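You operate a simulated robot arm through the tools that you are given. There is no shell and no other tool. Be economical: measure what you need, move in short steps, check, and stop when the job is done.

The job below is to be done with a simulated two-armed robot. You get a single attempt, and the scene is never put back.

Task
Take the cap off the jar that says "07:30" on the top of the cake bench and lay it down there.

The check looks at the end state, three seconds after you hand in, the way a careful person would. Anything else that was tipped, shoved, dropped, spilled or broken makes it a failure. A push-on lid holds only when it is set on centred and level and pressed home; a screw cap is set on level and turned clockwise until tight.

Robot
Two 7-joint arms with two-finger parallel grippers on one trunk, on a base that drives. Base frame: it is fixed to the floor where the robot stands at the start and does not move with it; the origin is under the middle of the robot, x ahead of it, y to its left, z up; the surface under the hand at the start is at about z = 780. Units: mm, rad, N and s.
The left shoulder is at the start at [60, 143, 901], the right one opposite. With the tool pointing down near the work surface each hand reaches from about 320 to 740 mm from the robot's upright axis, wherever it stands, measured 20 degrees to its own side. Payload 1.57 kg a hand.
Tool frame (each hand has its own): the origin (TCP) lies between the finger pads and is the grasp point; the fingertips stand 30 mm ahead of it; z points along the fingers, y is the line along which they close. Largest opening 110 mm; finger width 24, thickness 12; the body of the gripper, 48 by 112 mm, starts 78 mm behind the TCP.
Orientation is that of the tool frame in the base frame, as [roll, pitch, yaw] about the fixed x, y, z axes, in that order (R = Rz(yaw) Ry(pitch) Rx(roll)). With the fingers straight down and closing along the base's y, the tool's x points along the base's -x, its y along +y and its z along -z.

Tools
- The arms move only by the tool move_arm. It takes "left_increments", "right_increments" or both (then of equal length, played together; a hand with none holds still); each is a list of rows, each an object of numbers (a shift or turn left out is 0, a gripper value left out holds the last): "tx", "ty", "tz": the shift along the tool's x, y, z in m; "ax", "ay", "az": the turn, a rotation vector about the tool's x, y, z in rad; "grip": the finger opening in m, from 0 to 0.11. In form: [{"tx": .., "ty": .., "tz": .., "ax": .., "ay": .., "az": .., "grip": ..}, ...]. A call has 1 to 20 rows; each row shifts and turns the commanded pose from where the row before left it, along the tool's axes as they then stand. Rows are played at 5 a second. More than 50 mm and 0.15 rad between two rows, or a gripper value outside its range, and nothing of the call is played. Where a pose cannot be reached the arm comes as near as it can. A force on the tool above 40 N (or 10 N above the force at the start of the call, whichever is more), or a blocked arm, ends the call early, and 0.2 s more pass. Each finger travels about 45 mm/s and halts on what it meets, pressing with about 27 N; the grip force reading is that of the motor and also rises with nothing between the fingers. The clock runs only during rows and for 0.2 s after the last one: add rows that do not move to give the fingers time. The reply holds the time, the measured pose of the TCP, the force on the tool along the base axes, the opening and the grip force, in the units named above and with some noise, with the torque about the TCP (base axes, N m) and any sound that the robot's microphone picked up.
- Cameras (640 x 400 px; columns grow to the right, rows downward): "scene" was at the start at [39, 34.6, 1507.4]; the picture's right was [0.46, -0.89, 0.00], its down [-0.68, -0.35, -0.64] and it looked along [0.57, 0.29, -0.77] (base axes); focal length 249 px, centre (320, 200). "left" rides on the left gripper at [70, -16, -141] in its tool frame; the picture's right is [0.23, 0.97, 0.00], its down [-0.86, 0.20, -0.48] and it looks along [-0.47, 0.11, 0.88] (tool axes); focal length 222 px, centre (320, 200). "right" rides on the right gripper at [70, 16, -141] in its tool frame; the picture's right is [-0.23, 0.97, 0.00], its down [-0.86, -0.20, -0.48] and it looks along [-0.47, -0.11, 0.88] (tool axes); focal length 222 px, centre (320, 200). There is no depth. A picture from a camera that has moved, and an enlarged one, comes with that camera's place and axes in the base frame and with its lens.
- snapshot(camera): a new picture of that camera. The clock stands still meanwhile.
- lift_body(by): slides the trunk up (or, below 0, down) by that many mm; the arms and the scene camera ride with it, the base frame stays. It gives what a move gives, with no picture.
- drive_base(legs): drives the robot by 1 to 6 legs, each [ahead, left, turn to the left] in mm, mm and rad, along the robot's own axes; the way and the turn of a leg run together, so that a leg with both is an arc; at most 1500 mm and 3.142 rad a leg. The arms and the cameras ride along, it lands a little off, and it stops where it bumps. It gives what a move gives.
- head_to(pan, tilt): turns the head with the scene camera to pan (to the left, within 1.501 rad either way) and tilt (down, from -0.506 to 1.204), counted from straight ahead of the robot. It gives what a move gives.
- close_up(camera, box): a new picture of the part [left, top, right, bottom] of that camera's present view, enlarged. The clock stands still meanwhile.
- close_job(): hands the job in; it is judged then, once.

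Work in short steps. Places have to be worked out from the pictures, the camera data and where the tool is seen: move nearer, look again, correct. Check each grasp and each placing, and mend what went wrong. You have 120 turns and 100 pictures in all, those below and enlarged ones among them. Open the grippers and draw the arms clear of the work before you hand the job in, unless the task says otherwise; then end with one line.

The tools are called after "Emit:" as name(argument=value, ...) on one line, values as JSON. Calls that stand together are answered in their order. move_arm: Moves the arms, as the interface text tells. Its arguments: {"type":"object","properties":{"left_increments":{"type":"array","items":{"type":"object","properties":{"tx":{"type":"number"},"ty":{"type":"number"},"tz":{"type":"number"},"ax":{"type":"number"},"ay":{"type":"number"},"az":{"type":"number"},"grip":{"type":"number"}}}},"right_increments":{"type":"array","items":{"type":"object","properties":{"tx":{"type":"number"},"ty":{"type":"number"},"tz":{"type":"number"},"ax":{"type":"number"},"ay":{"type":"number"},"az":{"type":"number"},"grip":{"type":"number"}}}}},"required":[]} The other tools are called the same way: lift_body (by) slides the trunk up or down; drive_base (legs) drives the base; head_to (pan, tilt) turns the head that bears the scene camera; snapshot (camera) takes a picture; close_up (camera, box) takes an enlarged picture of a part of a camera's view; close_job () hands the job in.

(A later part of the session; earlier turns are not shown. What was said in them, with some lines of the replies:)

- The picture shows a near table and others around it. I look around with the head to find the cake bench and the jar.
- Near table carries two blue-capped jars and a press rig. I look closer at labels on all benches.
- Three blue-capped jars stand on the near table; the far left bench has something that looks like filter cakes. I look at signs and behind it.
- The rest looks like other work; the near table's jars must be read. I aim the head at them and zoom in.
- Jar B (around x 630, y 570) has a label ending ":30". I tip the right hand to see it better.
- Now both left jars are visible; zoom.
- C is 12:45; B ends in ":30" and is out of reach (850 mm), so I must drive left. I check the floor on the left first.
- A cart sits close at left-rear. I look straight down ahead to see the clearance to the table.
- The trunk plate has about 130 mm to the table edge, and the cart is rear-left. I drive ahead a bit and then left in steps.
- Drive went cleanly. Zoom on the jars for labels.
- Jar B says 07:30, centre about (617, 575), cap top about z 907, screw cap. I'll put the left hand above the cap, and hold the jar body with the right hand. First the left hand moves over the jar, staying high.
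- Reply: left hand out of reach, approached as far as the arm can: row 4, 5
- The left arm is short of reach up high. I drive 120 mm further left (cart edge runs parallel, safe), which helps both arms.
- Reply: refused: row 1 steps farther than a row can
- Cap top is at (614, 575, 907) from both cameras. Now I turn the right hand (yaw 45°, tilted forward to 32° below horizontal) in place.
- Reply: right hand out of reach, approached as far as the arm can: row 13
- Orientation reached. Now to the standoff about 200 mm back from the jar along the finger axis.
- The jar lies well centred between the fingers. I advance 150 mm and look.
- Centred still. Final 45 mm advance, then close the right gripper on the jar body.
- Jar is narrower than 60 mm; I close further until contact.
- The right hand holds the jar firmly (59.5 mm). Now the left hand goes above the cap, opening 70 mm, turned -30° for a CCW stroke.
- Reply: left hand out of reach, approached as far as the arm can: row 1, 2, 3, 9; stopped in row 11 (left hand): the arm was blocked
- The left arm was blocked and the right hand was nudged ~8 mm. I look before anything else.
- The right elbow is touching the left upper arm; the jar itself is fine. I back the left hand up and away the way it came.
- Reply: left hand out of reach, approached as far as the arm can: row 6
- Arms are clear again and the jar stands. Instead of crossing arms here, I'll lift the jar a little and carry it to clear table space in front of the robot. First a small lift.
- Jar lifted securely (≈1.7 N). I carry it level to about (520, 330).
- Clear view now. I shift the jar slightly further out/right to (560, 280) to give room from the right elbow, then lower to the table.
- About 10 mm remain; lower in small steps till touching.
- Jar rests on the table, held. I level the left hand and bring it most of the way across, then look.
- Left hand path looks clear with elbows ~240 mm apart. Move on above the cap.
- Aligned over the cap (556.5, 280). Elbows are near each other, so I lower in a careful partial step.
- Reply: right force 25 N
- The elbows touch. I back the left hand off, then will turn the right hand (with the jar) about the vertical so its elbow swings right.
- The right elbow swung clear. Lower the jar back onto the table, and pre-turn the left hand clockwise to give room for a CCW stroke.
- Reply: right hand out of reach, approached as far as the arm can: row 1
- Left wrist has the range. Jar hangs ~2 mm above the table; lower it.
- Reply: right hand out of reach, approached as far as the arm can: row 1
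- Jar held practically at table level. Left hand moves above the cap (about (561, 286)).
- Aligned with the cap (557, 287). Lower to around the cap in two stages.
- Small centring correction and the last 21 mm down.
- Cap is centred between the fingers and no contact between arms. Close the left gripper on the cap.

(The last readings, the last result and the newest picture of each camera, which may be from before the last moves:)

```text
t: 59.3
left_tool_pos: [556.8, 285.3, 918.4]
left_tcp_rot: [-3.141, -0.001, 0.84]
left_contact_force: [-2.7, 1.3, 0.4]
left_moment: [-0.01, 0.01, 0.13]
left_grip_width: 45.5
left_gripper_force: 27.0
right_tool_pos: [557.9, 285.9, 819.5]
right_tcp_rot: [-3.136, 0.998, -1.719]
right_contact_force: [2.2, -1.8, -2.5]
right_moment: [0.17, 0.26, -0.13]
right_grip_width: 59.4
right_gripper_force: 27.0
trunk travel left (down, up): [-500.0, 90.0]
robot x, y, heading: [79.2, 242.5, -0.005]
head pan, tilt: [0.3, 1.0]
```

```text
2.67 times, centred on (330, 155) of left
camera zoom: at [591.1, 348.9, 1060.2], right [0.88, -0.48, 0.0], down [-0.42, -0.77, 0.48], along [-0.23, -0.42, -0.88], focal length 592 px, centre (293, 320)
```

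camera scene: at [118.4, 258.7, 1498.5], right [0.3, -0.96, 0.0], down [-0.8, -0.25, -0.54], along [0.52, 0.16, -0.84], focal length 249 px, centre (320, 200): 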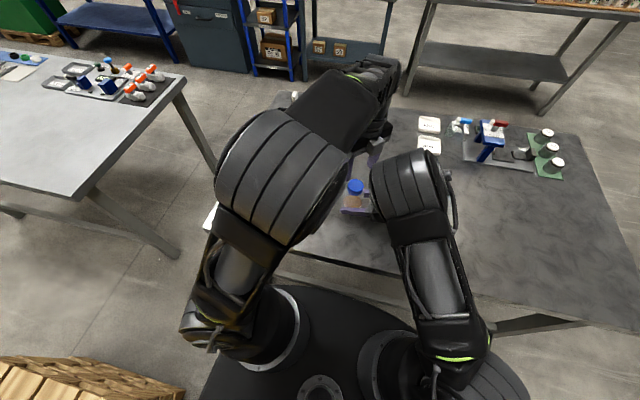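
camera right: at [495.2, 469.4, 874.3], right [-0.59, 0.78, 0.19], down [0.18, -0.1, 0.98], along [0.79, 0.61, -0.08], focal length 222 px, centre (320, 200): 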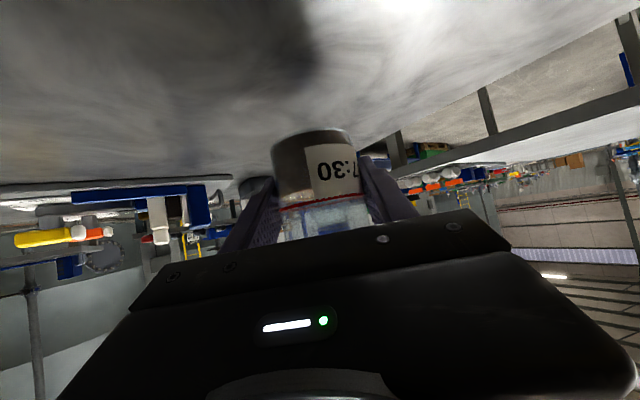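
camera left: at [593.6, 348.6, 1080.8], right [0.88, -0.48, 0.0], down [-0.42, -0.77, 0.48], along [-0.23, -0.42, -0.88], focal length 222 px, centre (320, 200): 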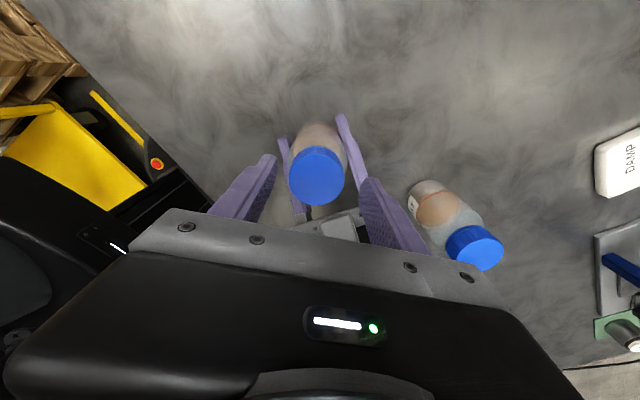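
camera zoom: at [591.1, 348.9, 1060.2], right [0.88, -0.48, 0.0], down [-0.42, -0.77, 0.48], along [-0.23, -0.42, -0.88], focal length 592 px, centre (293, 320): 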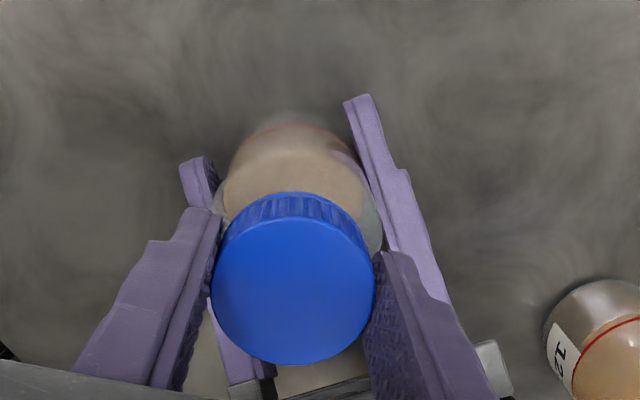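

Cap gripped at 45.5 mm. Turn counter-clockwise (tool z negative) a first stretch.

Emit:
move_arm(left_increments=[{"az": -0.1}, {"az": -0.1, "tz": -0.0001}, {"az": -0.1, "tz": -0.0001}, {"az": -0.1, "tz": -0.0001}, {"az": -0.1, "tz": -0.0001}, {}])

Emit:
close_up(camera="left", box=[220, 80, 440, 230])

Emit:
close_up(camera="right", box=[220, 60, 420, 220])

```text
t: 60.7
left_tool_pos: [557.5, 286.3, 918.5]
left_tcp_rot: [-3.139, -0.001, 1.341]
left_contact_force: [-7.2, 2.9, -0.1]
left_moment: [0.07, 0.17, 0.0]
left_grip_width: 45.2
left_gripper_force: 27.7
right_tool_pos: [558.9, 284.7, 818.6]
right_tcp_rot: [-3.137, 0.999, -1.718]
right_contact_force: [9.1, -2.8, -2.1]
right_moment: [0.2, 0.65, -0.02]
right_grip_width: 59.4
right_gripper_force: 26.7
trunk travel left (down, up): [-500.0, 90.0]
robot x, y, heading: [81.4, 239.8, -0.002]
head pan, tilt: [0.3, 1.0]
```

```text
2.67 times, centred on (330, 155) of left
camera zoom: at [556.8, 357.7, 1060.7], right [1.0, 0.0, 0.0], down [0.0, -0.88, 0.48], along [0.0, -0.48, -0.88], focal length 592 px, centre (293, 320)
```

zoom: 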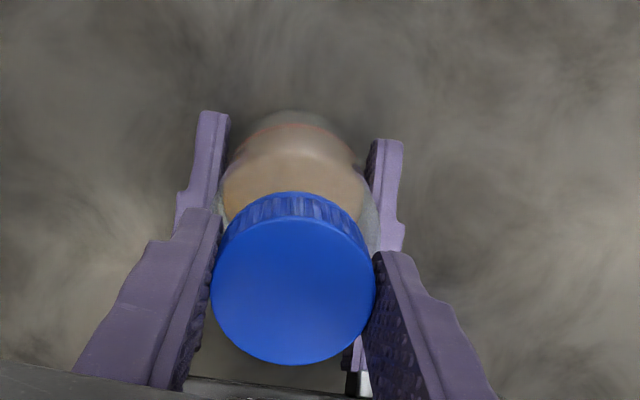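

```text
2.50 times, centred on (320, 140) of right
camera zoom: at [517.3, 132.8, 838.1], right [-0.94, 0.27, 0.19], down [0.2, 0.03, 0.98], along [0.26, 0.96, -0.08], focal length 555 px, centre (320, 350)
```

zoom: 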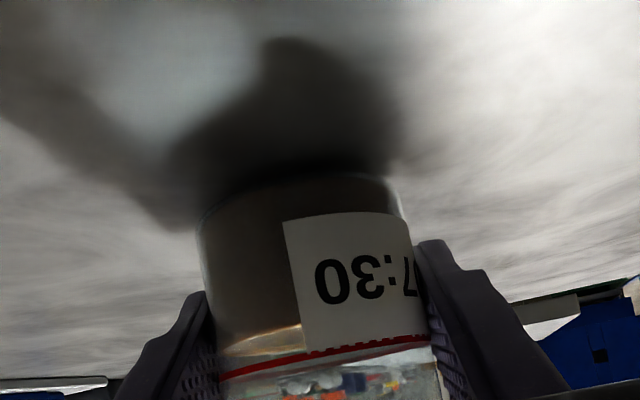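

The jar stayed put and the cap turned. I relieve the sideways force slightly and keep turning.

Emit:
move_arm(left_increments=[{"ty": -0.001, "az": -0.1}, {"az": -0.14, "tz": -0.0001}, {"az": -0.14, "tz": -0.0001}, {"az": -0.14, "tz": -0.0001}, {"az": -0.14, "tz": -0.0001}, {"az": -0.14, "tz": -0.0001}, {"az": -0.14, "tz": -0.0001}, {"az": -0.14, "tz": -0.0001}, {"az": -0.14, "tz": -0.0001}, {}])

Emit:
close_up(camera="left", box=[220, 80, 440, 230])

```text
t: 62.9
left_tool_pos: [562.8, 295.4, 930.5]
left_tcp_rot: [-3.132, 0.024, 2.588]
left_contact_force: [-12.4, -2.3, -1.1]
left_moment: [-0.13, 0.75, -0.07]
left_grip_width: 44.8
left_gripper_force: 27.4
right_tool_pos: [558.0, 282.1, 816.5]
right_tcp_rot: [3.139, 0.993, -1.729]
right_contact_force: [12.6, 3.0, 0.1]
right_moment: [-0.03, 0.61, -0.1]
right_grip_width: 60.3
right_gripper_force: 25.5
trunk travel left (down, up): [-500.0, 90.0]
robot x, y, heading: [80.6, 238.7, 0.001]
head pan, tilt: [0.3, 1.0]
```

```text
2.67 times, centred on (330, 155) of left
camera zoom: at [492.1, 320.6, 1069.7], right [0.32, 0.95, -0.01], down [0.82, -0.27, 0.5], along [0.47, -0.17, -0.87], focal length 592 px, centre (293, 320)
```

zoom: 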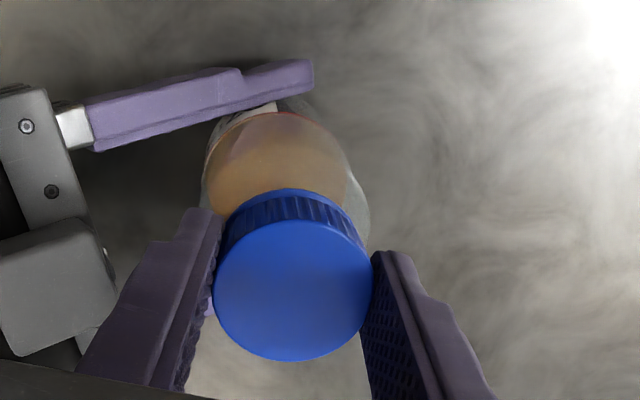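

The left hand rose 12 mm and shifted; I look at what happened.

Emit:
snapshot(camera="scene")

Emit:
snapshot(camera="right")

Emit:
snapshot(camera="left")

```text
23 pictures are left
camera scene: at [118.4, 258.7, 1498.5], right [0.3, -0.96, 0.0], down [-0.8, -0.25, -0.54], along [0.52, 0.16, -0.84], focal length 249 px, centre (320, 200)
```

scene: 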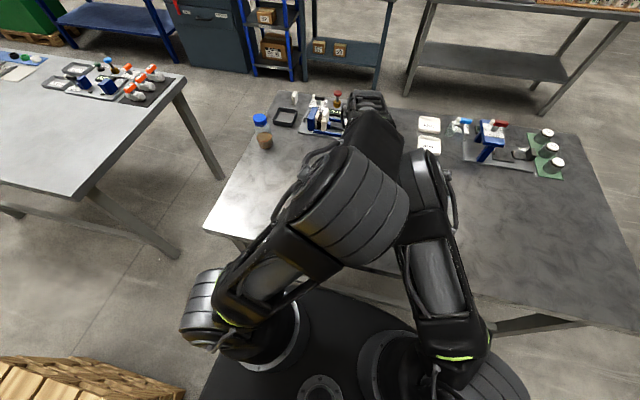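

```text
22 pictures are left
camera right: at [516.4, 129.8, 835.9], right [-0.94, 0.27, 0.19], down [0.21, 0.03, 0.98], along [0.26, 0.96, -0.09], focal length 222 px, centre (320, 200)
```

right: 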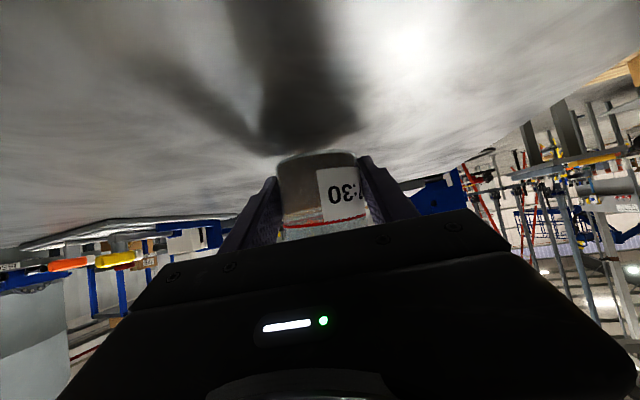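

```text
21 pictures are left
camera left: at [492.1, 320.6, 1069.7], right [0.32, 0.95, -0.01], down [0.82, -0.27, 0.5], along [0.47, -0.17, -0.87], focal length 222 px, centre (320, 200)
```

left: 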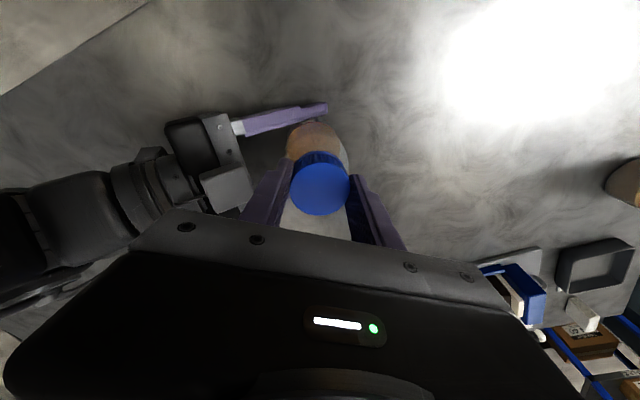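

The left elbow swung into the right one as the hand yawed back, lifting the jar slightly in the right grip. I set the left command to where the hand is, release the cap, and raise.

Emit:
move_arm(left_increments=[{"ty": 0.008, "tz": -0.012}, {"grip": 0.072}, {}, {}, {"tz": -0.02}, {"tz": -0.03}, {"tz": -0.03}, {}])

Emit:
move_arm(left_increments=[{"az": 0.145}, {"az": 0.145}, {"az": 0.145}, {"az": 0.145}, {"az": 0.145}, {"az": 0.145}, {"az": 0.145}, {"az": 0.145}, {"az": 0.145}, {"az": 0.145}, {"az": 0.145}, {"az": 0.145}, {"az": 0.145}, {"az": 0.145}, {"az": 0.145}, {}])

Emit:
snapshot(camera="scene")

Emit:
snapshot(camera="left")

```text
t: 64.7
left_tool_pos: [561.6, 293.7, 1011.0]
left_tcp_rot: [3.14, -0.001, 2.559]
left_contact_force: [0.0, 1.0, 0.7]
left_moment: [-0.01, -0.01, 0.04]
left_grip_width: 72.1
left_gripper_force: 0.1
right_tool_pos: [556.7, 285.4, 819.6]
right_tcp_rot: [-3.138, 0.998, -1.716]
right_contact_force: [-0.1, -0.1, -1.7]
right_moment: [0.01, 0.01, -0.02]
right_grip_width: 58.2
right_gripper_force: 27.2
trunk travel left (down, up): [-500.0, 90.0]
robot x, y, heading: [78.2, 240.3, 0.0]
head pan, tilt: [0.3, 1.0]
```

```text
t: 68.1
left_tool_pos: [561.5, 294.2, 1011.4]
left_tcp_rot: [-3.139, -0.002, 0.382]
left_contact_force: [0.3, -0.4, 0.5]
left_moment: [0.0, 0.0, -0.02]
left_grip_width: 72.2
left_gripper_force: 0.0
right_tool_pos: [557.5, 285.5, 820.5]
right_tcp_rot: [-3.137, 0.998, -1.717]
right_contact_force: [-0.4, -0.9, -1.1]
right_moment: [-0.01, 0.02, -0.01]
right_grip_width: 58.6
right_gripper_force: 26.9
trunk travel left (down, up): [-500.0, 90.0]
robot x, y, heading: [83.1, 239.4, 0.007]
head pan, tilt: [0.3, 1.0]
```

```text
20 pictures are left
camera scene: at [118.4, 258.7, 1498.5], right [0.3, -0.96, 0.0], down [-0.8, -0.25, -0.54], along [0.52, 0.16, -0.84], focal length 249 px, centre (320, 200)
```

scene: 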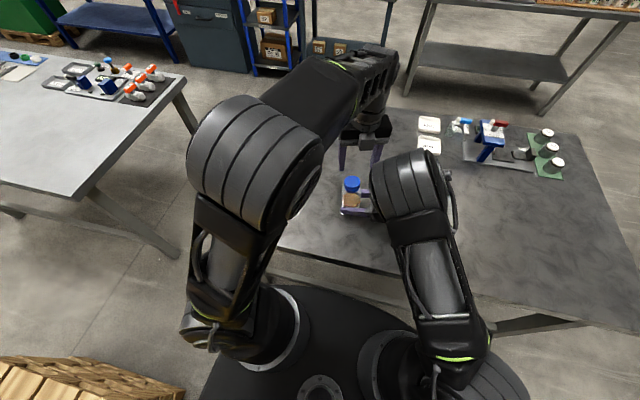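

```text
19 pictures are left
camera left: at [619.0, 334.5, 1153.5], right [0.57, -0.82, 0.0], down [-0.72, -0.5, 0.48], along [-0.39, -0.27, -0.88], focal length 222 px, centre (320, 200)
```

left: 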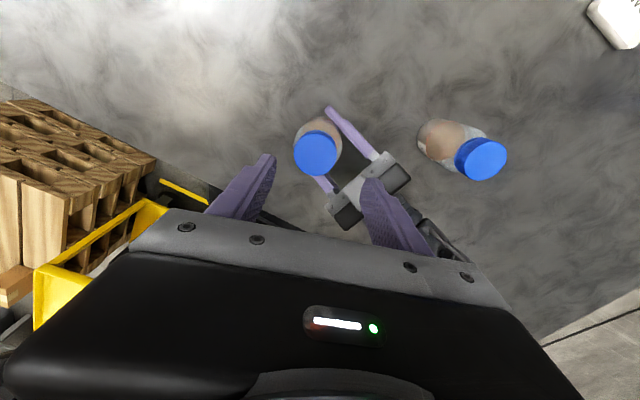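

Released cleanly; elbows are well apart at this yaw. The jar tilts ~7° in the right grip, so I set it down on the table to level it.

Emit:
move_arm(right_increments=[{"tx": 0.0017, "tz": 0.0011}, {"tx": 0.0017, "tz": 0.0011}, {"tx": 0.0017, "tz": 0.0011}, {"tx": 0.0017, "tz": 0.0011}, {}, {}])

Emit:
close_up(camera="right", box=[200, 60, 440, 230])

```text
t: 69.5
left_tool_pos: [562.1, 294.5, 1010.5]
left_tcp_rot: [-3.141, -0.001, 0.382]
left_contact_force: [-0.8, -0.3, 0.7]
left_moment: [0.02, -0.04, -0.01]
left_grip_width: 72.0
left_gripper_force: 0.1
right_tool_pos: [554.9, 288.8, 814.1]
right_tcp_rot: [-3.137, 1.0, -1.717]
right_contact_force: [0.0, -0.5, -1.5]
right_moment: [0.0, 0.01, 0.03]
right_grip_width: 58.4
right_gripper_force: 26.8
right hand out of reach, approached as far as the arm can: row 3
trunk travel left (down, up): [-500.0, 90.0]
robot x, y, heading: [82.5, 239.7, 0.006]
head pan, tilt: [0.3, 1.0]
```

```text
2.35 times, centred on (320, 145) of right
camera zoom: at [515.0, 136.2, 831.9], right [-0.95, 0.27, 0.19], down [0.2, 0.03, 0.98], along [0.26, 0.96, -0.08], focal length 523 px, centre (320, 329)
```

zoom: 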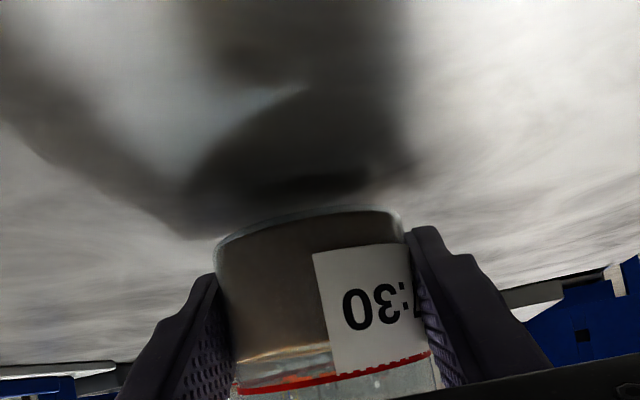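

The jar bottom is still ~8 mm up and the right arm is near a joint limit, so I lower with the trunk instead.

Emit:
lift_body(by=-6)

```text
t: 70.0
left_tool_pos: [560.7, 292.8, 1006.1]
left_tcp_rot: [-3.141, -0.002, 0.385]
left_contact_force: [0.2, -1.1, 0.2]
left_moment: [-0.02, 0.02, -0.01]
left_grip_width: 72.2
left_gripper_force: 0.0
right_tool_pos: [555.3, 289.8, 810.4]
right_tcp_rot: [-3.133, 1.004, -1.715]
right_contact_force: [-0.3, -1.7, 10.8]
right_moment: [0.36, -0.03, -0.04]
right_grip_width: 58.4
right_gripper_force: 26.8
trunk travel left (down, up): [-494.0, 96.0]
robot x, y, heading: [80.4, 237.6, 0.002]
head pan, tilt: [0.3, 1.0]
```

Emit:
lift_body(by=-3)

Emit:
close_up(camera="right", box=[200, 60, 440, 230])

Emit:
close_up(camera="scene", box=[310, 150, 410, 230])

```text
t: 70.5
left_tool_pos: [559.5, 292.6, 1002.9]
left_tcp_rot: [-3.141, -0.002, 0.384]
left_contact_force: [0.1, 0.3, -0.4]
left_moment: [-0.03, -0.01, -0.02]
left_grip_width: 72.1
left_gripper_force: 0.1
right_tool_pos: [554.5, 287.9, 805.9]
right_tcp_rot: [-3.133, 1.001, -1.717]
right_contact_force: [-1.2, -5.0, 20.1]
right_moment: [0.35, 0.66, 0.08]
right_grip_width: 58.6
right_gripper_force: 20.4
trunk travel left (down, up): [-491.0, 99.0]
robot x, y, heading: [81.8, 240.6, 0.002]
head pan, tilt: [0.3, 1.0]
```

```text
2.35 times, centred on (320, 145) of right
camera zoom: at [514.3, 135.9, 824.1], right [-0.95, 0.27, 0.19], down [0.2, 0.03, 0.98], along [0.26, 0.96, -0.08], focal length 523 px, centre (320, 329)
```

zoom: 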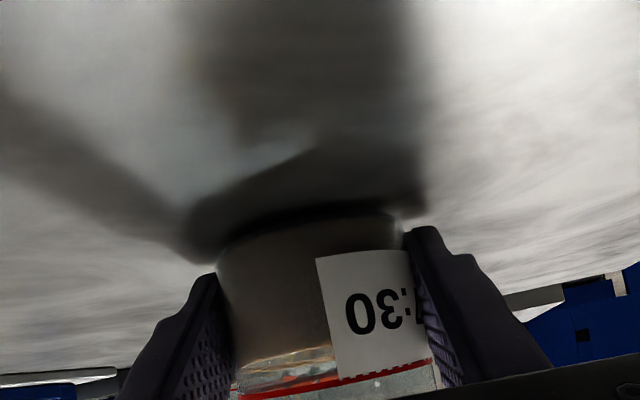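

```text
5.00 times, centred on (360, 190) of scene
camera zoom: at [116.7, 257.9, 1489.7], right [0.3, -0.96, 0.0], down [-0.8, -0.25, -0.54], along [0.52, 0.16, -0.84], focal length 1247 px, centre (120, 250)
```

zoom: 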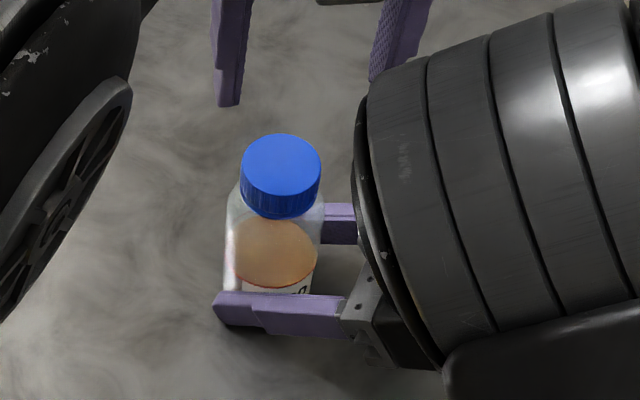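

The jar stands level again, cap at about (560, 296). Left hand goes down onto the cap.

Emit:
move_arm(left_increments=[{"tz": 0.022, "tx": 0.002, "ty": -0.003}, {"tz": 0.022}, {"tz": 0.021}, {}])

Emit:
close_up(camera="left", box=[200, 80, 460, 240])

```text
t: 71.5
left_tool_pos: [559.9, 296.0, 936.3]
left_tcp_rot: [-3.139, -0.004, 0.384]
left_contact_force: [-0.5, 0.0, -0.2]
left_moment: [-0.01, 0.01, 0.02]
left_grip_width: 72.1
left_gripper_force: 0.0
right_tool_pos: [554.1, 288.3, 806.6]
right_tcp_rot: [-3.134, 1.003, -1.715]
right_contact_force: [-1.7, -5.4, 27.2]
right_moment: [0.47, 0.77, -0.02]
right_grip_width: 58.0
right_gripper_force: 26.9
trunk travel left (down, up): [-491.0, 99.0]
robot x, y, heading: [77.9, 238.0, -0.001]
head pan, tilt: [0.3, 1.0]
```

```text
2.46 times, centred on (330, 160) of left
camera zoom: at [618.4, 337.2, 1079.7], right [0.58, -0.82, 0.0], down [-0.72, -0.51, 0.48], along [-0.39, -0.27, -0.88], focal length 547 px, centre (295, 298)
```

zoom: 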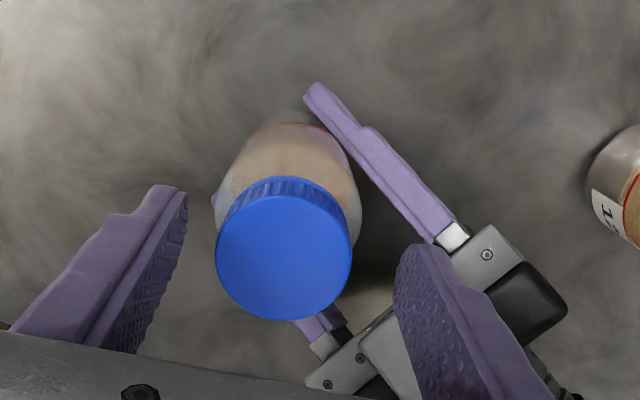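

Cap centred. Lower the last 20 mm, then close.

Emit:
move_arm(left_increments=[{"tz": 0.007, "tx": -0.002, "ty": -0.002}, {"tz": 0.007}, {"tz": 0.006}, {}, {"grip": 0.055}, {}, {"grip": 0.035}, {}, {}, {}])

```text
t: 73.7
left_tool_pos: [559.0, 299.5, 918.3]
left_tcp_rot: [3.141, -0.004, 0.386]
left_contact_force: [-0.2, 1.8, 0.7]
left_moment: [-0.09, -0.03, -0.04]
left_grip_width: 45.4
left_gripper_force: 27.3
right_tool_pos: [554.1, 287.7, 806.6]
right_tcp_rot: [-3.136, 1.003, -1.713]
right_contact_force: [2.7, -7.3, 29.3]
right_moment: [0.81, 0.91, 0.18]
right_grip_width: 58.1
right_gripper_force: 26.7
trunk travel left (down, up): [-491.0, 99.0]
robot x, y, heading: [80.4, 238.2, 0.0]
head pan, tilt: [0.3, 1.0]
```

Gripped. Turn CCW ~1.2 rad within the clear yaw range.

Emit:
move_arm(left_increments=[{"az": -0.12}, {"az": -0.12, "tz": -0.0001}, {"az": -0.12, "tz": -0.0001}, {"az": -0.12, "tz": -0.0001}, {"az": -0.12, "tz": -0.0001}, {"az": -0.12, "tz": -0.0001}, {"az": -0.12, "tz": -0.0001}, {"az": -0.12, "tz": -0.0001}, {"az": -0.12, "tz": -0.0001}, {"az": -0.12, "tz": -0.0001}, {}])

Emit:
close_up(camera="right", box=[200, 60, 440, 230])

```text
t: 76.1
left_tool_pos: [557.3, 296.2, 919.6]
left_tcp_rot: [3.14, -0.001, 1.586]
left_contact_force: [-18.2, 5.9, 6.1]
left_moment: [0.17, 0.57, -0.06]
left_grip_width: 44.7
left_gripper_force: 26.6
right_tool_pos: [554.5, 287.3, 806.4]
right_tcp_rot: [-3.134, 1.002, -1.717]
right_contact_force: [16.1, -8.5, 27.1]
right_moment: [1.14, 2.36, 0.11]
right_grip_width: 59.2
right_gripper_force: 26.9
trunk travel left (down, up): [-491.0, 99.0]
robot x, y, heading: [79.2, 238.7, -0.002]
head pan, tilt: [0.3, 1.0]
```

```text
2.35 times, centred on (320, 145) of right
camera zoom: at [514.1, 135.9, 824.1], right [-0.95, 0.27, 0.19], down [0.2, 0.03, 0.98], along [0.26, 0.96, -0.08], focal length 523 px, centre (320, 329)
```

zoom: 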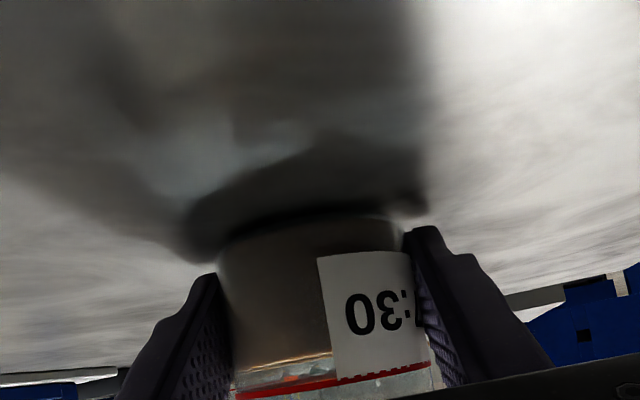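

Jar held still while the cap turned. Relieve the sideways force, release, raise and wind back for another stroke.

Emit:
move_arm(left_increments=[{"ty": -0.003}, {"grip": 0.068}, {}, {}, {"tz": -0.02}, {"tz": -0.02}, {"az": 0.14}, {"az": 0.14}, {"az": 0.14}, {"az": 0.14}, {"az": 0.14}, {"az": 0.14}, {"az": 0.14}, {"az": 0.14}, {"az": 0.14}, {"az": 0.14}, {}])

Emit:
close_up(camera="left", box=[200, 80, 460, 240])

```text
t: 79.7
left_tool_pos: [555.8, 296.6, 958.3]
left_tcp_rot: [-3.14, -0.002, 0.184]
left_contact_force: [-0.4, 0.6, 0.0]
left_moment: [0.01, -0.01, 0.0]
left_grip_width: 68.1
left_gripper_force: 0.0
right_tool_pos: [553.7, 290.0, 807.3]
right_tcp_rot: [-3.134, 1.003, -1.714]
right_contact_force: [4.6, -5.2, 30.7]
right_moment: [0.61, 0.74, -0.04]
right_grip_width: 58.1
right_gripper_force: 27.2
trunk travel left (down, up): [-491.0, 99.0]
robot x, y, heading: [78.1, 237.8, 0.001]
head pan, tilt: [0.3, 1.0]
```

```text
2.46 times, centred on (330, 160) of left
camera zoom: at [620.0, 325.5, 1101.0], right [0.4, -0.92, 0.0], down [-0.81, -0.35, 0.48], along [-0.44, -0.19, -0.88], focal length 547 px, centre (295, 298)
```

zoom: 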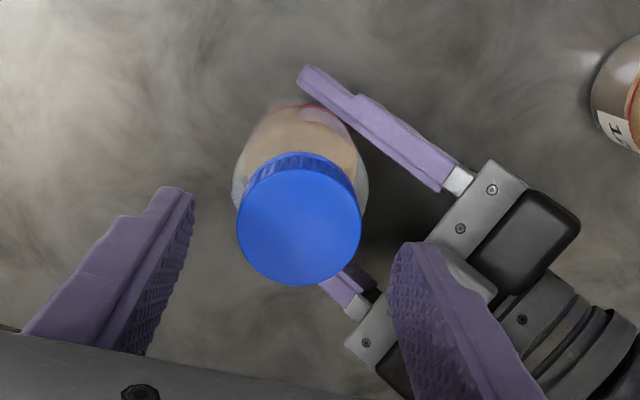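

Cap at (554, 295.5), hand nearly on it. Lower, grip and turn again.

Emit:
move_arm(left_increments=[{"tz": 0.02, "tx": -0.002, "ty": 0.0005}, {"tz": 0.02}, {}, {"grip": 0.055}, {}, {"grip": 0.035}, {}, {}, {}])

Emit:
move_arm(left_increments=[{"az": -0.13}, {"az": -0.13, "tz": -0.0001}, {"az": -0.13, "tz": -0.0001}, {"az": -0.13, "tz": -0.0001}, {"az": -0.13, "tz": -0.0001}, {"az": -0.13, "tz": -0.0001}, {"az": -0.13, "tz": -0.0001}, {"az": -0.13, "tz": -0.0001}, {"az": -0.13, "tz": -0.0001}, {"az": -0.13, "tz": -0.0001}, {"az": -0.1, "tz": -0.0001}, {}])

```text
t: 81.7
left_tool_pos: [554.3, 295.2, 919.9]
left_tcp_rot: [-3.14, -0.003, 0.185]
left_contact_force: [1.9, -6.6, -1.2]
left_moment: [-0.28, -0.05, -0.02]
left_grip_width: 46.2
left_gripper_force: 26.9
right_tool_pos: [553.7, 288.6, 806.6]
right_tcp_rot: [-3.134, 1.004, -1.714]
right_contact_force: [3.2, -0.4, 31.1]
right_moment: [-0.02, 0.59, -0.07]
right_grip_width: 58.0
right_gripper_force: 27.0
trunk travel left (down, up): [-491.0, 99.0]
robot x, y, heading: [78.5, 236.7, 0.002]
head pan, tilt: [0.3, 1.0]
```

```text
t: 84.3
left_tool_pos: [553.8, 296.5, 919.6]
left_tcp_rot: [3.137, -0.002, 1.587]
left_contact_force: [4.5, -14.3, 2.4]
left_moment: [-0.48, 0.14, -0.02]
left_grip_width: 46.3
left_gripper_force: 26.9
right_tool_pos: [553.1, 288.1, 806.1]
right_tcp_rot: [-3.135, 1.006, -1.713]
right_contact_force: [1.4, 9.4, 27.0]
right_moment: [-0.42, -0.2, 0.06]
right_grip_width: 57.7
right_gripper_force: 26.7
trunk travel left (down, up): [-491.0, 99.0]
robot x, y, heading: [81.3, 238.3, 0.002]
head pan, tilt: [0.3, 1.0]
```

About 4.3 rad turned in all. Test whether the cap is free with a 4 mm lift.

Emit:
move_arm(left_increments=[{"tz": -0.001}, {"tz": -0.001}, {"tz": -0.001}, {"tz": -0.001}, {}])

```text
t: 85.5
left_tool_pos: [552.0, 298.8, 921.9]
left_tcp_rot: [-3.14, -0.005, 1.587]
left_contact_force: [8.7, -4.5, -32.4]
left_moment: [-0.2, -0.1, 0.01]
left_grip_width: 46.3
left_gripper_force: 26.6
right_tool_pos: [554.0, 289.1, 805.6]
right_tcp_rot: [-3.14, 1.007, -1.714]
right_contact_force: [-9.1, 5.0, 32.6]
right_moment: [-0.16, -0.78, 0.03]
right_grip_width: 58.0
right_gripper_force: 26.9
trunk travel left (down, up): [-491.0, 99.0]
robot x, y, heading: [79.4, 240.5, 0.0]
head pan, tilt: [0.3, 1.0]
```

Still threaded (32 N). Undo the pull and do another stroke.

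Emit:
move_arm(left_increments=[{"tz": 0.003}, {"grip": 0.068}, {}, {}, {"tz": -0.02}, {"tz": -0.02}, {"az": 0.14}, {"az": 0.14}, {"az": 0.14}, {"az": 0.14}, {"az": 0.14}, {"az": 0.14}, {"az": 0.14}, {"az": 0.14}, {"az": 0.14}, {"az": 0.14}, {}])

Emit:
close_up(camera="left", box=[200, 80, 460, 240])

```text
t: 89.1
left_tool_pos: [553.2, 297.6, 961.0]
left_tcp_rot: [-3.141, 0.0, 0.185]
left_contact_force: [-0.5, 0.3, 0.2]
left_moment: [0.01, 0.0, 0.0]
left_grip_width: 68.1
left_gripper_force: 0.0
right_tool_pos: [555.2, 289.6, 805.4]
right_tcp_rot: [-3.135, 1.003, -1.713]
right_contact_force: [-0.6, 6.1, 22.1]
right_moment: [0.76, 0.64, -0.04]
right_grip_width: 57.9
right_gripper_force: 26.9
trunk travel left (down, up): [-491.0, 99.0]
robot x, y, heading: [78.1, 238.0, 0.001]
head pan, tilt: [0.3, 1.0]
```

```text
2.46 times, centred on (330, 160) of left
camera zoom: at [617.7, 326.2, 1102.8], right [0.4, -0.92, 0.0], down [-0.81, -0.35, 0.48], along [-0.44, -0.19, -0.88], focal length 547 px, centre (295, 298)
```

zoom: 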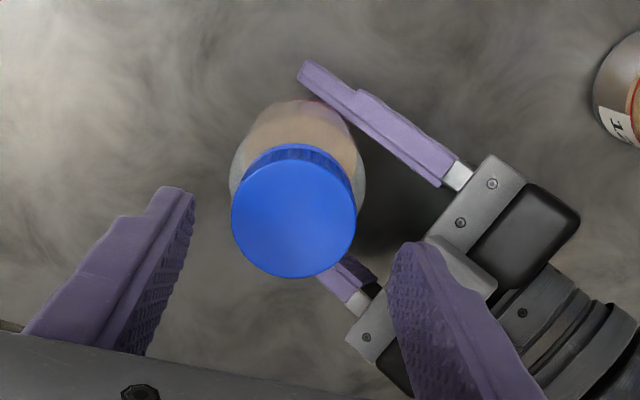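

Good; cap at (554, 299). Lower, grip, turn again.

Emit:
move_arm(left_increments=[{"tz": 0.02, "tx": 0.001, "ty": -0.0015}, {"tz": 0.021}, {}, {"grip": 0.055}, {}, {"grip": 0.035}, {}, {}, {}])

Emit:
move_arm(left_increments=[{"az": -0.13}, {"az": -0.13, "tz": -0.0001}, {"az": -0.13, "tz": -0.0001}, {"az": -0.13, "tz": -0.0001}, {"az": -0.13, "tz": -0.0001}, {"az": -0.13, "tz": -0.0001}, {"az": -0.13, "tz": -0.0001}, {"az": -0.13, "tz": -0.0001}, {"az": -0.13, "tz": -0.0001}, {"az": -0.13, "tz": -0.0001}, {"az": -0.1, "tz": -0.0001}, {}])

Emit:
move_arm(left_increments=[{"tz": -0.001}, {"tz": -0.001}, {"tz": -0.001}, {}])

```text
t: 91.1
left_tool_pos: [553.2, 300.0, 918.5]
left_tcp_rot: [-3.141, -0.001, 0.184]
left_contact_force: [1.6, -7.4, -0.2]
left_moment: [-0.41, -0.05, 0.0]
left_grip_width: 46.5
left_gripper_force: 26.7
right_tool_pos: [553.8, 289.1, 805.7]
right_tcp_rot: [-3.137, 1.003, -1.713]
right_contact_force: [-2.8, 10.9, 21.5]
right_moment: [0.04, 0.46, -0.2]
right_grip_width: 57.8
right_gripper_force: 27.1
trunk travel left (down, up): [-491.0, 99.0]
robot x, y, heading: [82.2, 237.5, -0.0]
head pan, tilt: [0.3, 1.0]
```

```text
t: 93.7
left_tool_pos: [554.1, 298.8, 920.7]
left_tcp_rot: [3.14, -0.001, 1.587]
left_contact_force: [0.9, -0.5, -0.7]
left_moment: [0.07, 0.0, 0.0]
left_grip_width: 46.9
left_gripper_force: 27.1
right_tool_pos: [554.7, 288.5, 806.6]
right_tcp_rot: [-3.135, 1.002, -1.712]
right_contact_force: [-3.4, 4.3, 22.7]
right_moment: [0.69, 0.65, -0.24]
right_grip_width: 57.7
right_gripper_force: 26.7
trunk travel left (down, up): [-491.0, 99.0]
robot x, y, heading: [80.8, 241.0, -0.002]
head pan, tilt: [0.3, 1.0]
```

```text
t: 94.7
left_tool_pos: [554.2, 298.9, 923.4]
left_tcp_rot: [3.141, -0.001, 1.585]
left_contact_force: [0.9, -1.8, -0.7]
left_moment: [0.0, -0.01, -0.01]
left_grip_width: 46.5
left_gripper_force: 26.6
right_tool_pos: [554.5, 289.6, 807.0]
right_tcp_rot: [-3.134, 1.003, -1.715]
right_contact_force: [-3.2, 3.4, 22.8]
right_moment: [0.5, 0.59, -0.05]
right_grip_width: 57.8
right_gripper_force: 27.3
trunk travel left (down, up): [-491.0, 99.0]
robot x, y, heading: [83.7, 238.6, 0.002]
head pan, tilt: [0.3, 1.0]
```

Force stays at zero with the lift: the cap is free. I raise it further and check by picture.

Emit:
move_arm(left_increments=[{"tz": -0.01}, {"tz": -0.02}, {"tz": -0.03}, {"tz": -0.03}, {}])

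Emit:
snapshot(camera="left")

Emit:
snapshot(camera="scene")

```text
t: 95.9
left_tool_pos: [553.4, 298.3, 1013.8]
left_tcp_rot: [3.138, -0.002, 1.584]
left_contact_force: [-0.1, -0.2, 0.2]
left_moment: [0.02, -0.01, 0.0]
left_grip_width: 46.5
left_gripper_force: 26.7
right_tool_pos: [555.1, 289.3, 806.8]
right_tcp_rot: [-3.138, 1.003, -1.715]
right_contact_force: [-3.4, 1.7, 23.0]
right_moment: [0.63, 0.63, 0.08]
right_grip_width: 57.6
right_gripper_force: 26.6
trunk travel left (down, up): [-491.0, 99.0]
robot x, y, heading: [83.8, 239.2, -0.003]
head pan, tilt: [0.3, 1.0]
```

```text
11 pictures are left
camera left: at [535.5, 368.3, 1156.2], right [0.97, 0.24, 0.0], down [0.21, -0.85, 0.48], along [0.12, -0.46, -0.88], focal length 222 px, centre (320, 200)
```

left: 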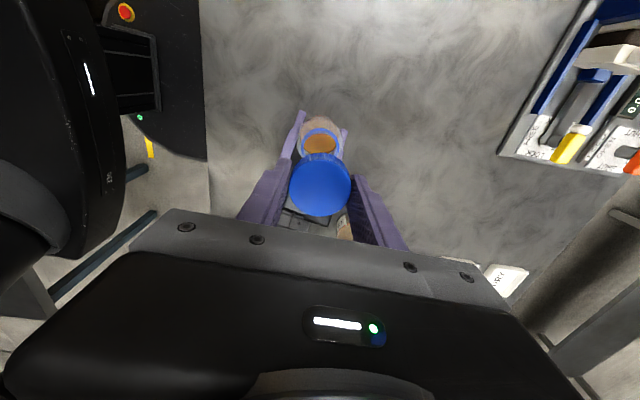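

```text
10 pictures are left
camera scene: at [116.4, 258.7, 1489.6], right [0.3, -0.96, 0.0], down [-0.8, -0.25, -0.54], along [0.52, 0.16, -0.84], focal length 249 px, centre (320, 200)
```

scene: 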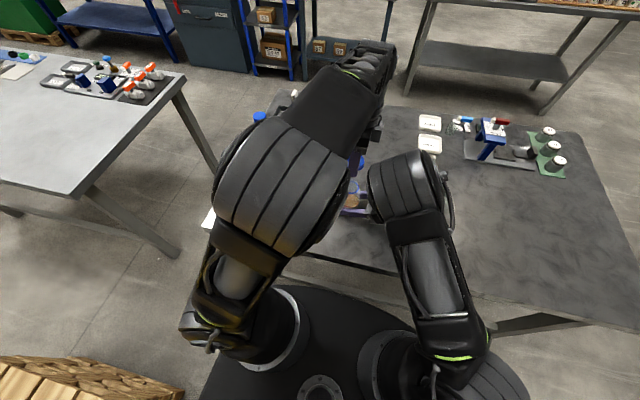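

The cap is off and the jar is open, upright. I carry the cap to the free table area around (553, 468) and lower it.

Emit:
move_arm(left_increments=[{"tx": 0.0425}, {"tx": 0.0425}, {"tx": 0.0425}, {"tx": 0.0425}, {"tz": 0.03}, {"tz": 0.03}, {"tz": 0.03}, {"tz": 0.03}, {"tz": 0.03}, {"tz": 0.02}, {}])

Emit:
snapshot(camera="scene")

```text
t: 98.3
left_tool_pos: [552.1, 469.3, 842.9]
left_tcp_rot: [3.14, -0.002, 1.587]
left_contact_force: [-0.4, -0.7, -0.3]
left_moment: [0.02, 0.0, 0.03]
left_grip_width: 46.6
left_gripper_force: 27.3
right_tool_pos: [553.1, 290.4, 807.3]
right_tcp_rot: [-3.134, 1.004, -1.714]
right_contact_force: [-2.4, 2.1, 24.2]
right_moment: [0.64, 0.7, 0.01]
right_grip_width: 57.8
right_gripper_force: 27.6
trunk travel left (down, up): [-491.0, 99.0]
robot x, y, heading: [79.1, 239.2, 0.002]
head pan, tilt: [0.3, 1.0]
```

```text
9 pictures are left
camera scene: at [116.4, 258.6, 1489.6], right [0.3, -0.96, 0.0], down [-0.8, -0.25, -0.54], along [0.52, 0.16, -0.84], focal length 249 px, centre (320, 200)
```

scene: 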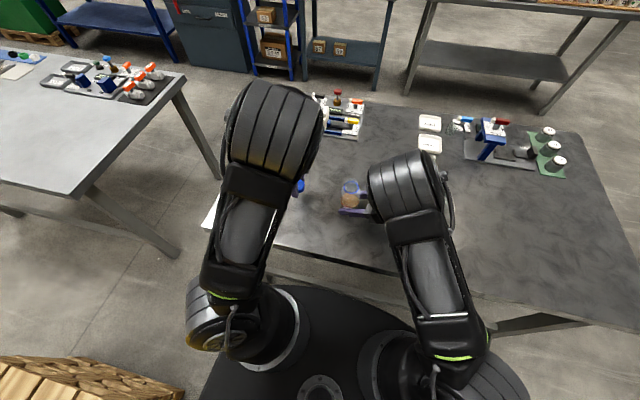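

Cap is near the table. Lower in small steps until contact.

Emit:
move_arm(left_increments=[{"tz": 0.006}, {"tz": 0.006}, {"tz": 0.005}, {"tz": 0.003}, {}])

Emit:
close_up(camera="left", box=[220, 90, 420, 230])

```text
t: 99.5
left_tool_pos: [550.7, 469.7, 823.9]
left_tcp_rot: [3.139, -0.003, 1.586]
left_contact_force: [0.3, -0.3, 0.1]
left_moment: [-0.01, -0.02, -0.02]
left_grip_width: 46.4
left_gripper_force: 26.1
right_tool_pos: [554.1, 288.9, 805.9]
right_tcp_rot: [-3.136, 1.004, -1.713]
right_contact_force: [-3.1, 1.0, 24.0]
right_moment: [0.64, 0.71, 0.04]
right_grip_width: 57.6
right_gripper_force: 27.3
trunk travel left (down, up): [-491.0, 99.0]
robot x, y, heading: [79.7, 238.4, 0.001]
head pan, tilt: [0.3, 1.0]
```

```text
2.86 times, centred on (320, 160) of left
camera zoom: at [533.1, 538.3, 966.6], right [0.97, 0.24, 0.0], down [0.21, -0.85, 0.48], along [0.12, -0.46, -0.88], focal length 635 px, centre (320, 314)
```

zoom: 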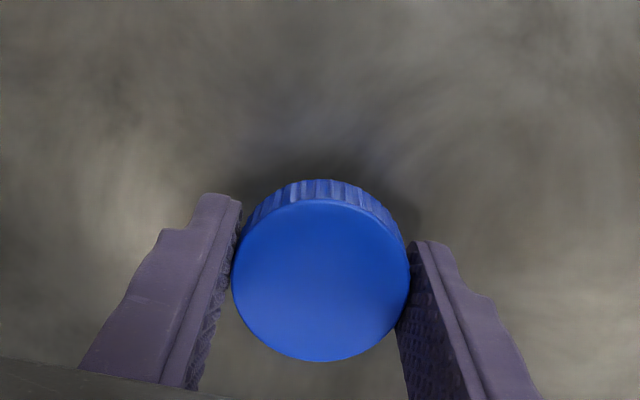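

Emit:
move_arm(left_increments=[{"tz": 0.002}, {"tz": 0.002}, {"tz": 0.002}, {"tz": 0.001}, {}])

```text
t: 100.7
left_tool_pos: [551.5, 470.7, 817.8]
left_tcp_rot: [3.139, 0.0, 1.585]
left_contact_force: [0.7, 0.2, -0.5]
left_moment: [0.0, -0.01, 0.02]
left_grip_width: 46.6
left_gripper_force: 27.3
right_tool_pos: [553.6, 288.7, 806.0]
right_tcp_rot: [-3.137, 1.004, -1.713]
right_contact_force: [-2.6, 0.5, 23.4]
right_moment: [0.6, 0.69, 0.0]
right_grip_width: 57.4
right_gripper_force: 27.1
trunk travel left (down, up): [-491.0, 99.0]
robot x, y, heading: [82.2, 239.2, -0.0]
head pan, tilt: [0.3, 1.0]
```

Still no contact; continue in 1.5 mm steps.

Emit:
move_arm(left_increments=[{"tz": 0.0015}, {"tz": 0.0015}, {"tz": 0.0015}, {}])

```text
t: 101.7
left_tool_pos: [552.2, 469.2, 811.7]
left_tcp_rot: [3.139, -0.001, 1.587]
left_contact_force: [-0.3, 0.8, -1.0]
left_moment: [0.02, -0.01, 0.01]
left_grip_width: 46.7
left_gripper_force: 26.9
right_tool_pos: [554.0, 290.2, 806.8]
right_tcp_rot: [-3.136, 1.004, -1.714]
right_contact_force: [-3.0, 2.3, 23.0]
right_moment: [0.61, 0.69, 0.01]
right_grip_width: 57.9
right_gripper_force: 26.8
trunk travel left (down, up): [-491.0, 99.0]
robot x, y, heading: [84.7, 240.2, 0.004]
head pan, tilt: [0.3, 1.0]
```

Emit:
move_arm(left_increments=[{"tz": 0.001}, {"tz": 0.001}, {}])

Emit:
close_up(camera="left", box=[220, 90, 420, 230])

```text
t: 102.5
left_tool_pos: [552.2, 470.6, 810.3]
left_tcp_rot: [3.14, -0.001, 1.586]
left_contact_force: [-0.2, 0.6, 0.0]
left_moment: [0.02, -0.02, -0.01]
left_grip_width: 46.7
left_gripper_force: 27.0
right_tool_pos: [553.5, 289.0, 806.2]
right_tcp_rot: [-3.137, 1.003, -1.714]
right_contact_force: [-2.6, 1.7, 23.1]
right_moment: [0.66, 0.7, 0.07]
right_grip_width: 57.5
right_gripper_force: 27.4
trunk travel left (down, up): [-491.0, 99.0]
robot x, y, heading: [82.8, 240.2, -0.003]
head pan, tilt: [0.3, 1.0]
```

```text
2.86 times, centred on (320, 160) of left
camera zoom: at [533.6, 538.7, 953.3], right [0.97, 0.24, 0.0], down [0.21, -0.85, 0.48], along [0.12, -0.46, -0.88], focal length 635 px, centre (320, 314)
```

zoom: 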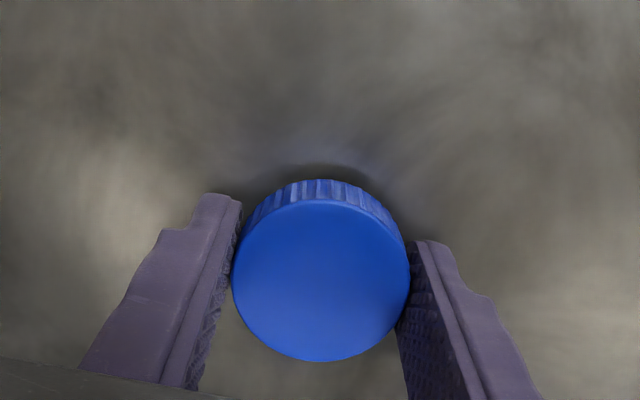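

Almost touching per the shadow. Two more mm, then check force.

Emit:
move_arm(left_increments=[{"tz": 0.001}, {"tz": 0.001}, {}])

Emit:
move_arm(left_increments=[{"tz": 0.001}, {"tz": 0.001}, {}])

```text
t: 103.3
left_tool_pos: [553.5, 469.6, 809.9]
left_tcp_rot: [3.138, -0.001, 1.587]
left_contact_force: [-2.0, -2.4, 23.9]
left_moment: [-0.27, 0.75, 0.13]
left_grip_width: 46.3
left_gripper_force: 26.9
right_tool_pos: [554.4, 287.8, 805.4]
right_tcp_rot: [-3.133, 1.001, -1.71]
right_contact_force: [2.7, 8.1, 16.1]
right_moment: [0.61, 0.47, -0.24]
right_grip_width: 57.3
right_gripper_force: 26.9
trunk travel left (down, up): [-491.0, 99.0]
robot x, y, heading: [80.1, 244.2, 0.002]
head pan, tilt: [0.3, 1.0]
```

```text
t: 103.8
left_tool_pos: [552.3, 469.1, 810.4]
left_tcp_rot: [3.137, -0.002, 1.584]
left_contact_force: [-6.8, 0.1, 24.0]
left_moment: [-0.26, 0.89, -0.02]
left_grip_width: 46.9
left_gripper_force: 27.0
right_tool_pos: [553.6, 287.2, 805.7]
right_tcp_rot: [-3.132, 1.003, -1.713]
right_contact_force: [-0.7, -2.2, 8.3]
right_moment: [0.11, 0.3, 0.2]
right_grip_width: 57.6
right_gripper_force: 27.3
trunk travel left (down, up): [-491.0, 99.0]
robot x, y, heading: [80.3, 241.0, -0.003]
head pan, tilt: [0.3, 1.0]
stopped in row 2 (left hand): the force on the tool passed its limit at 43 N (the readings are from after the stop); the commanded pose is now the measured one
```

The cap is on the table. Ease up 1 mm, open, and rise straight up.

Emit:
move_arm(left_increments=[{"tz": -0.001}, {"grip": 0.055}, {}, {"grip": 0.08}, {}, {}, {"tz": -0.02}, {"tz": -0.03}, {"tz": -0.04}, {"tz": -0.04}, {}])

Emit:
snapshot(camera="left")

```text
t: 106.2
left_tool_pos: [552.4, 469.7, 939.1]
left_tcp_rot: [3.136, -0.003, 1.586]
left_contact_force: [0.7, 0.0, -0.3]
left_moment: [0.0, -0.01, 0.01]
left_grip_width: 80.2
left_gripper_force: 0.1
right_tool_pos: [553.8, 288.6, 806.7]
right_tcp_rot: [-3.135, 1.004, -1.714]
right_contact_force: [-6.1, -5.9, 26.0]
right_moment: [0.5, 0.85, 0.22]
right_grip_width: 57.6
right_gripper_force: 26.8
trunk travel left (down, up): [-491.0, 99.0]
robot x, y, heading: [80.1, 238.5, -0.0]
head pan, tilt: [0.3, 1.0]
```

```text
6 pictures are left
camera left: at [533.1, 538.7, 1081.5], right [0.97, 0.24, 0.01], down [0.21, -0.85, 0.48], along [0.12, -0.46, -0.88], focal length 222 px, centre (320, 200)
```

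left: 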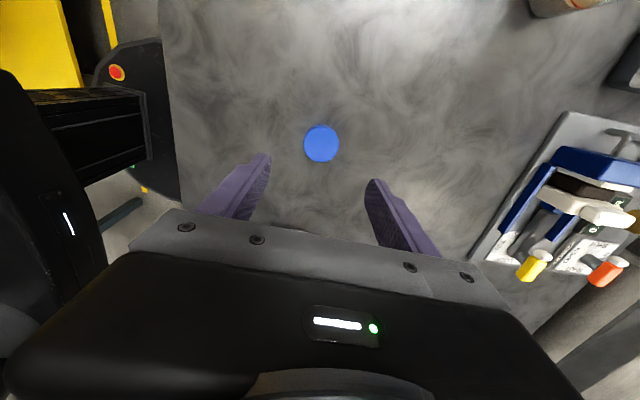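

The cap lies flat. Ease the right hand's downward load with a small trunk lift before releasing the jar.

Emit:
lift_body(by=3)

```text
t: 106.8
left_tool_pos: [553.3, 470.3, 940.4]
left_tcp_rot: [3.139, -0.002, 1.589]
left_contact_force: [-0.4, -0.7, 0.9]
left_moment: [-0.02, 0.01, 0.01]
left_grip_width: 80.1
left_gripper_force: 0.0
right_tool_pos: [553.9, 288.1, 805.5]
right_tcp_rot: [-3.136, 0.998, -1.715]
right_contact_force: [-1.5, 0.0, 4.4]
right_moment: [0.26, 0.07, 0.09]
right_grip_width: 57.5
right_gripper_force: 27.3
trunk travel left (down, up): [-494.0, 96.0]
robot x, y, heading: [75.2, 241.6, -0.005]
head pan, tilt: [0.3, 1.0]
```

Load is low. Open the right fingers gently, then back out 60 mm.

Emit:
move_arm(right_increments=[{"grip": 0.062}, {}, {"grip": 0.09}, {}, {}, {"tz": -0.015}, {"tz": -0.02}, {"tz": -0.025}, {}])

Emit:
close_up(camera="scene", box=[240, 110, 440, 240])

```text
t: 108.8
left_tool_pos: [553.2, 470.0, 941.1]
left_tcp_rot: [3.138, -0.002, 1.587]
left_contact_force: [-0.2, 0.4, -0.1]
left_moment: [0.01, 0.01, -0.01]
left_grip_width: 80.1
left_gripper_force: 0.0
right_tool_pos: [540.1, 249.0, 848.1]
right_tcp_rot: [-3.134, 0.994, -1.715]
right_contact_force: [0.0, -0.6, -0.4]
right_moment: [-0.02, -0.03, 0.01]
right_grip_width: 90.1
right_gripper_force: 0.1
right hand out of reach, approached as far as the arm can: row 7, 8
trunk travel left (down, up): [-494.0, 96.0]
robot x, y, heading: [79.1, 238.8, 0.002]
head pan, tilt: [0.3, 1.0]
```

```text
3.08 times, centred on (340, 175) of scene
camera zoom: at [118.5, 258.9, 1492.5], right [0.3, -0.96, 0.0], down [-0.8, -0.25, -0.54], along [0.52, 0.16, -0.84], focal length 767 px, centre (258, 277)
```

zoom: 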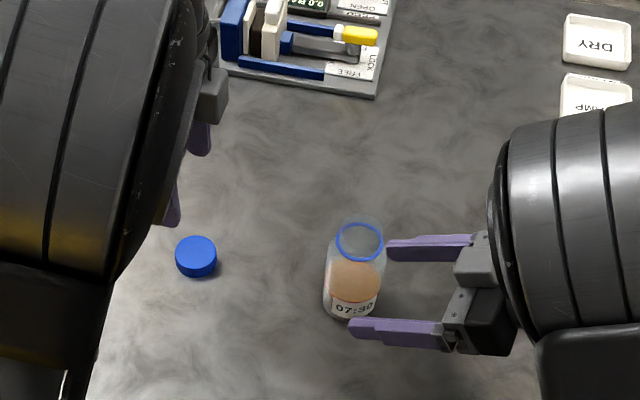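

Jar stands open and upright, cap beside it. The fingers are almost clear; back out further.

Emit:
move_arm(right_increments=[{"tz": -0.02}, {"tz": -0.02}, {"tx": -0.02, "tz": -0.013}, {"tx": -0.03, "tz": -0.02}, {"tx": -0.03, "tz": -0.02}, {}])

Emit:
close_up(camera="scene", box=[240, 90, 480, 250])

```text
t: 110.2
left_tool_pos: [553.3, 469.3, 941.0]
left_tcp_rot: [3.14, -0.002, 1.585]
left_contact_force: [-0.2, 0.1, 0.2]
left_moment: [-0.03, 0.0, -0.02]
left_grip_width: 79.9
left_gripper_force: 0.1
right_tool_pos: [533.0, 218.5, 968.5]
right_tcp_rot: [-3.138, 1.001, -1.718]
right_contact_force: [-0.6, 0.9, 0.5]
right_moment: [0.01, 0.0, 0.04]
right_grip_width: 89.8
right_gripper_force: 0.0
right hand out of reach, approached as far as the arm can: row 1, 2
trunk travel left (down, up): [-494.0, 96.0]
robot x, y, heading: [80.6, 237.6, -0.001]
head pan, tilt: [0.3, 1.0]
```

```text
2.50 times, centred on (360, 170) of scene
camera zoom: at [118.6, 258.8, 1492.4], right [0.3, -0.96, 0.0], down [-0.8, -0.25, -0.54], along [0.52, 0.16, -0.84], focal length 623 px, centre (220, 275)
```

zoom: 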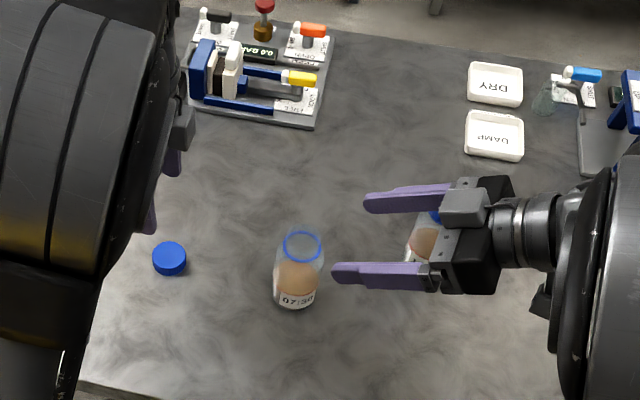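

Clear of the jar. Raise both hands and take a final look.

Emit:
move_arm(right_increments=[{"tx": -0.025, "tz": -0.016}, {"tx": -0.025, "tz": -0.016}, {"tx": -0.025, "tz": -0.016}, {}], left_increments=[{"tz": -0.04}, {"tz": -0.04}, {"tz": -0.03}, {}])

Emit:
snapshot(camera="scene")

```text
t: 111.2
left_tool_pos: [553.2, 469.0, 1050.1]
left_tcp_rot: [3.138, 0.0, 1.586]
left_contact_force: [0.5, 0.4, 0.4]
left_moment: [0.02, -0.04, -0.02]
left_grip_width: 79.9
left_gripper_force: 0.1
right_tool_pos: [532.5, 220.3, 1059.7]
right_tcp_rot: [-3.136, 1.0, -1.715]
right_contact_force: [-0.9, -0.5, 0.8]
right_moment: [0.0, 0.01, -0.01]
right_grip_width: 89.9
right_gripper_force: 0.1
trunk travel left (down, up): [-494.0, 96.0]
robot x, y, heading: [82.3, 237.8, -0.005]
head pan, tilt: [0.3, 1.0]
```

```text
3 pictures are left
camera scene: at [118.6, 258.8, 1492.4], right [0.3, -0.96, 0.0], down [-0.8, -0.25, -0.54], along [0.52, 0.16, -0.84], focal length 249 px, centre (320, 200)
```

scene: 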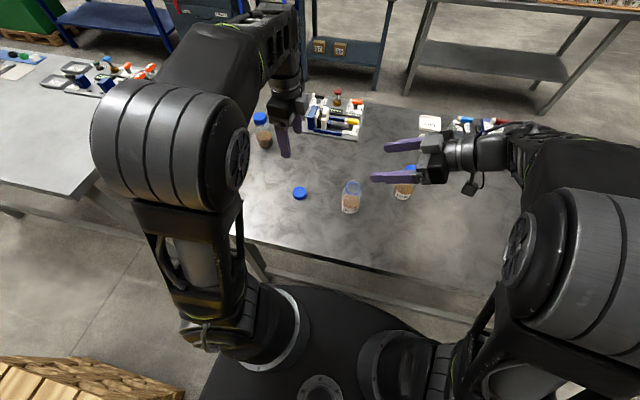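

All jars stand upright, the 07:30 jar is open, its cap lies flat on the bench, and both hands are clear. I hand in.

Emit:
close_job()

```text
The job is handed in.
```

I took the cap off the 07:30 jar and laid it flat on the bench; the open jar is standing upright, about 30 cm from where it started because I had to move it to unscrew it, and I never saw a sign naming the cake bench, so I took it to be the one with the press.
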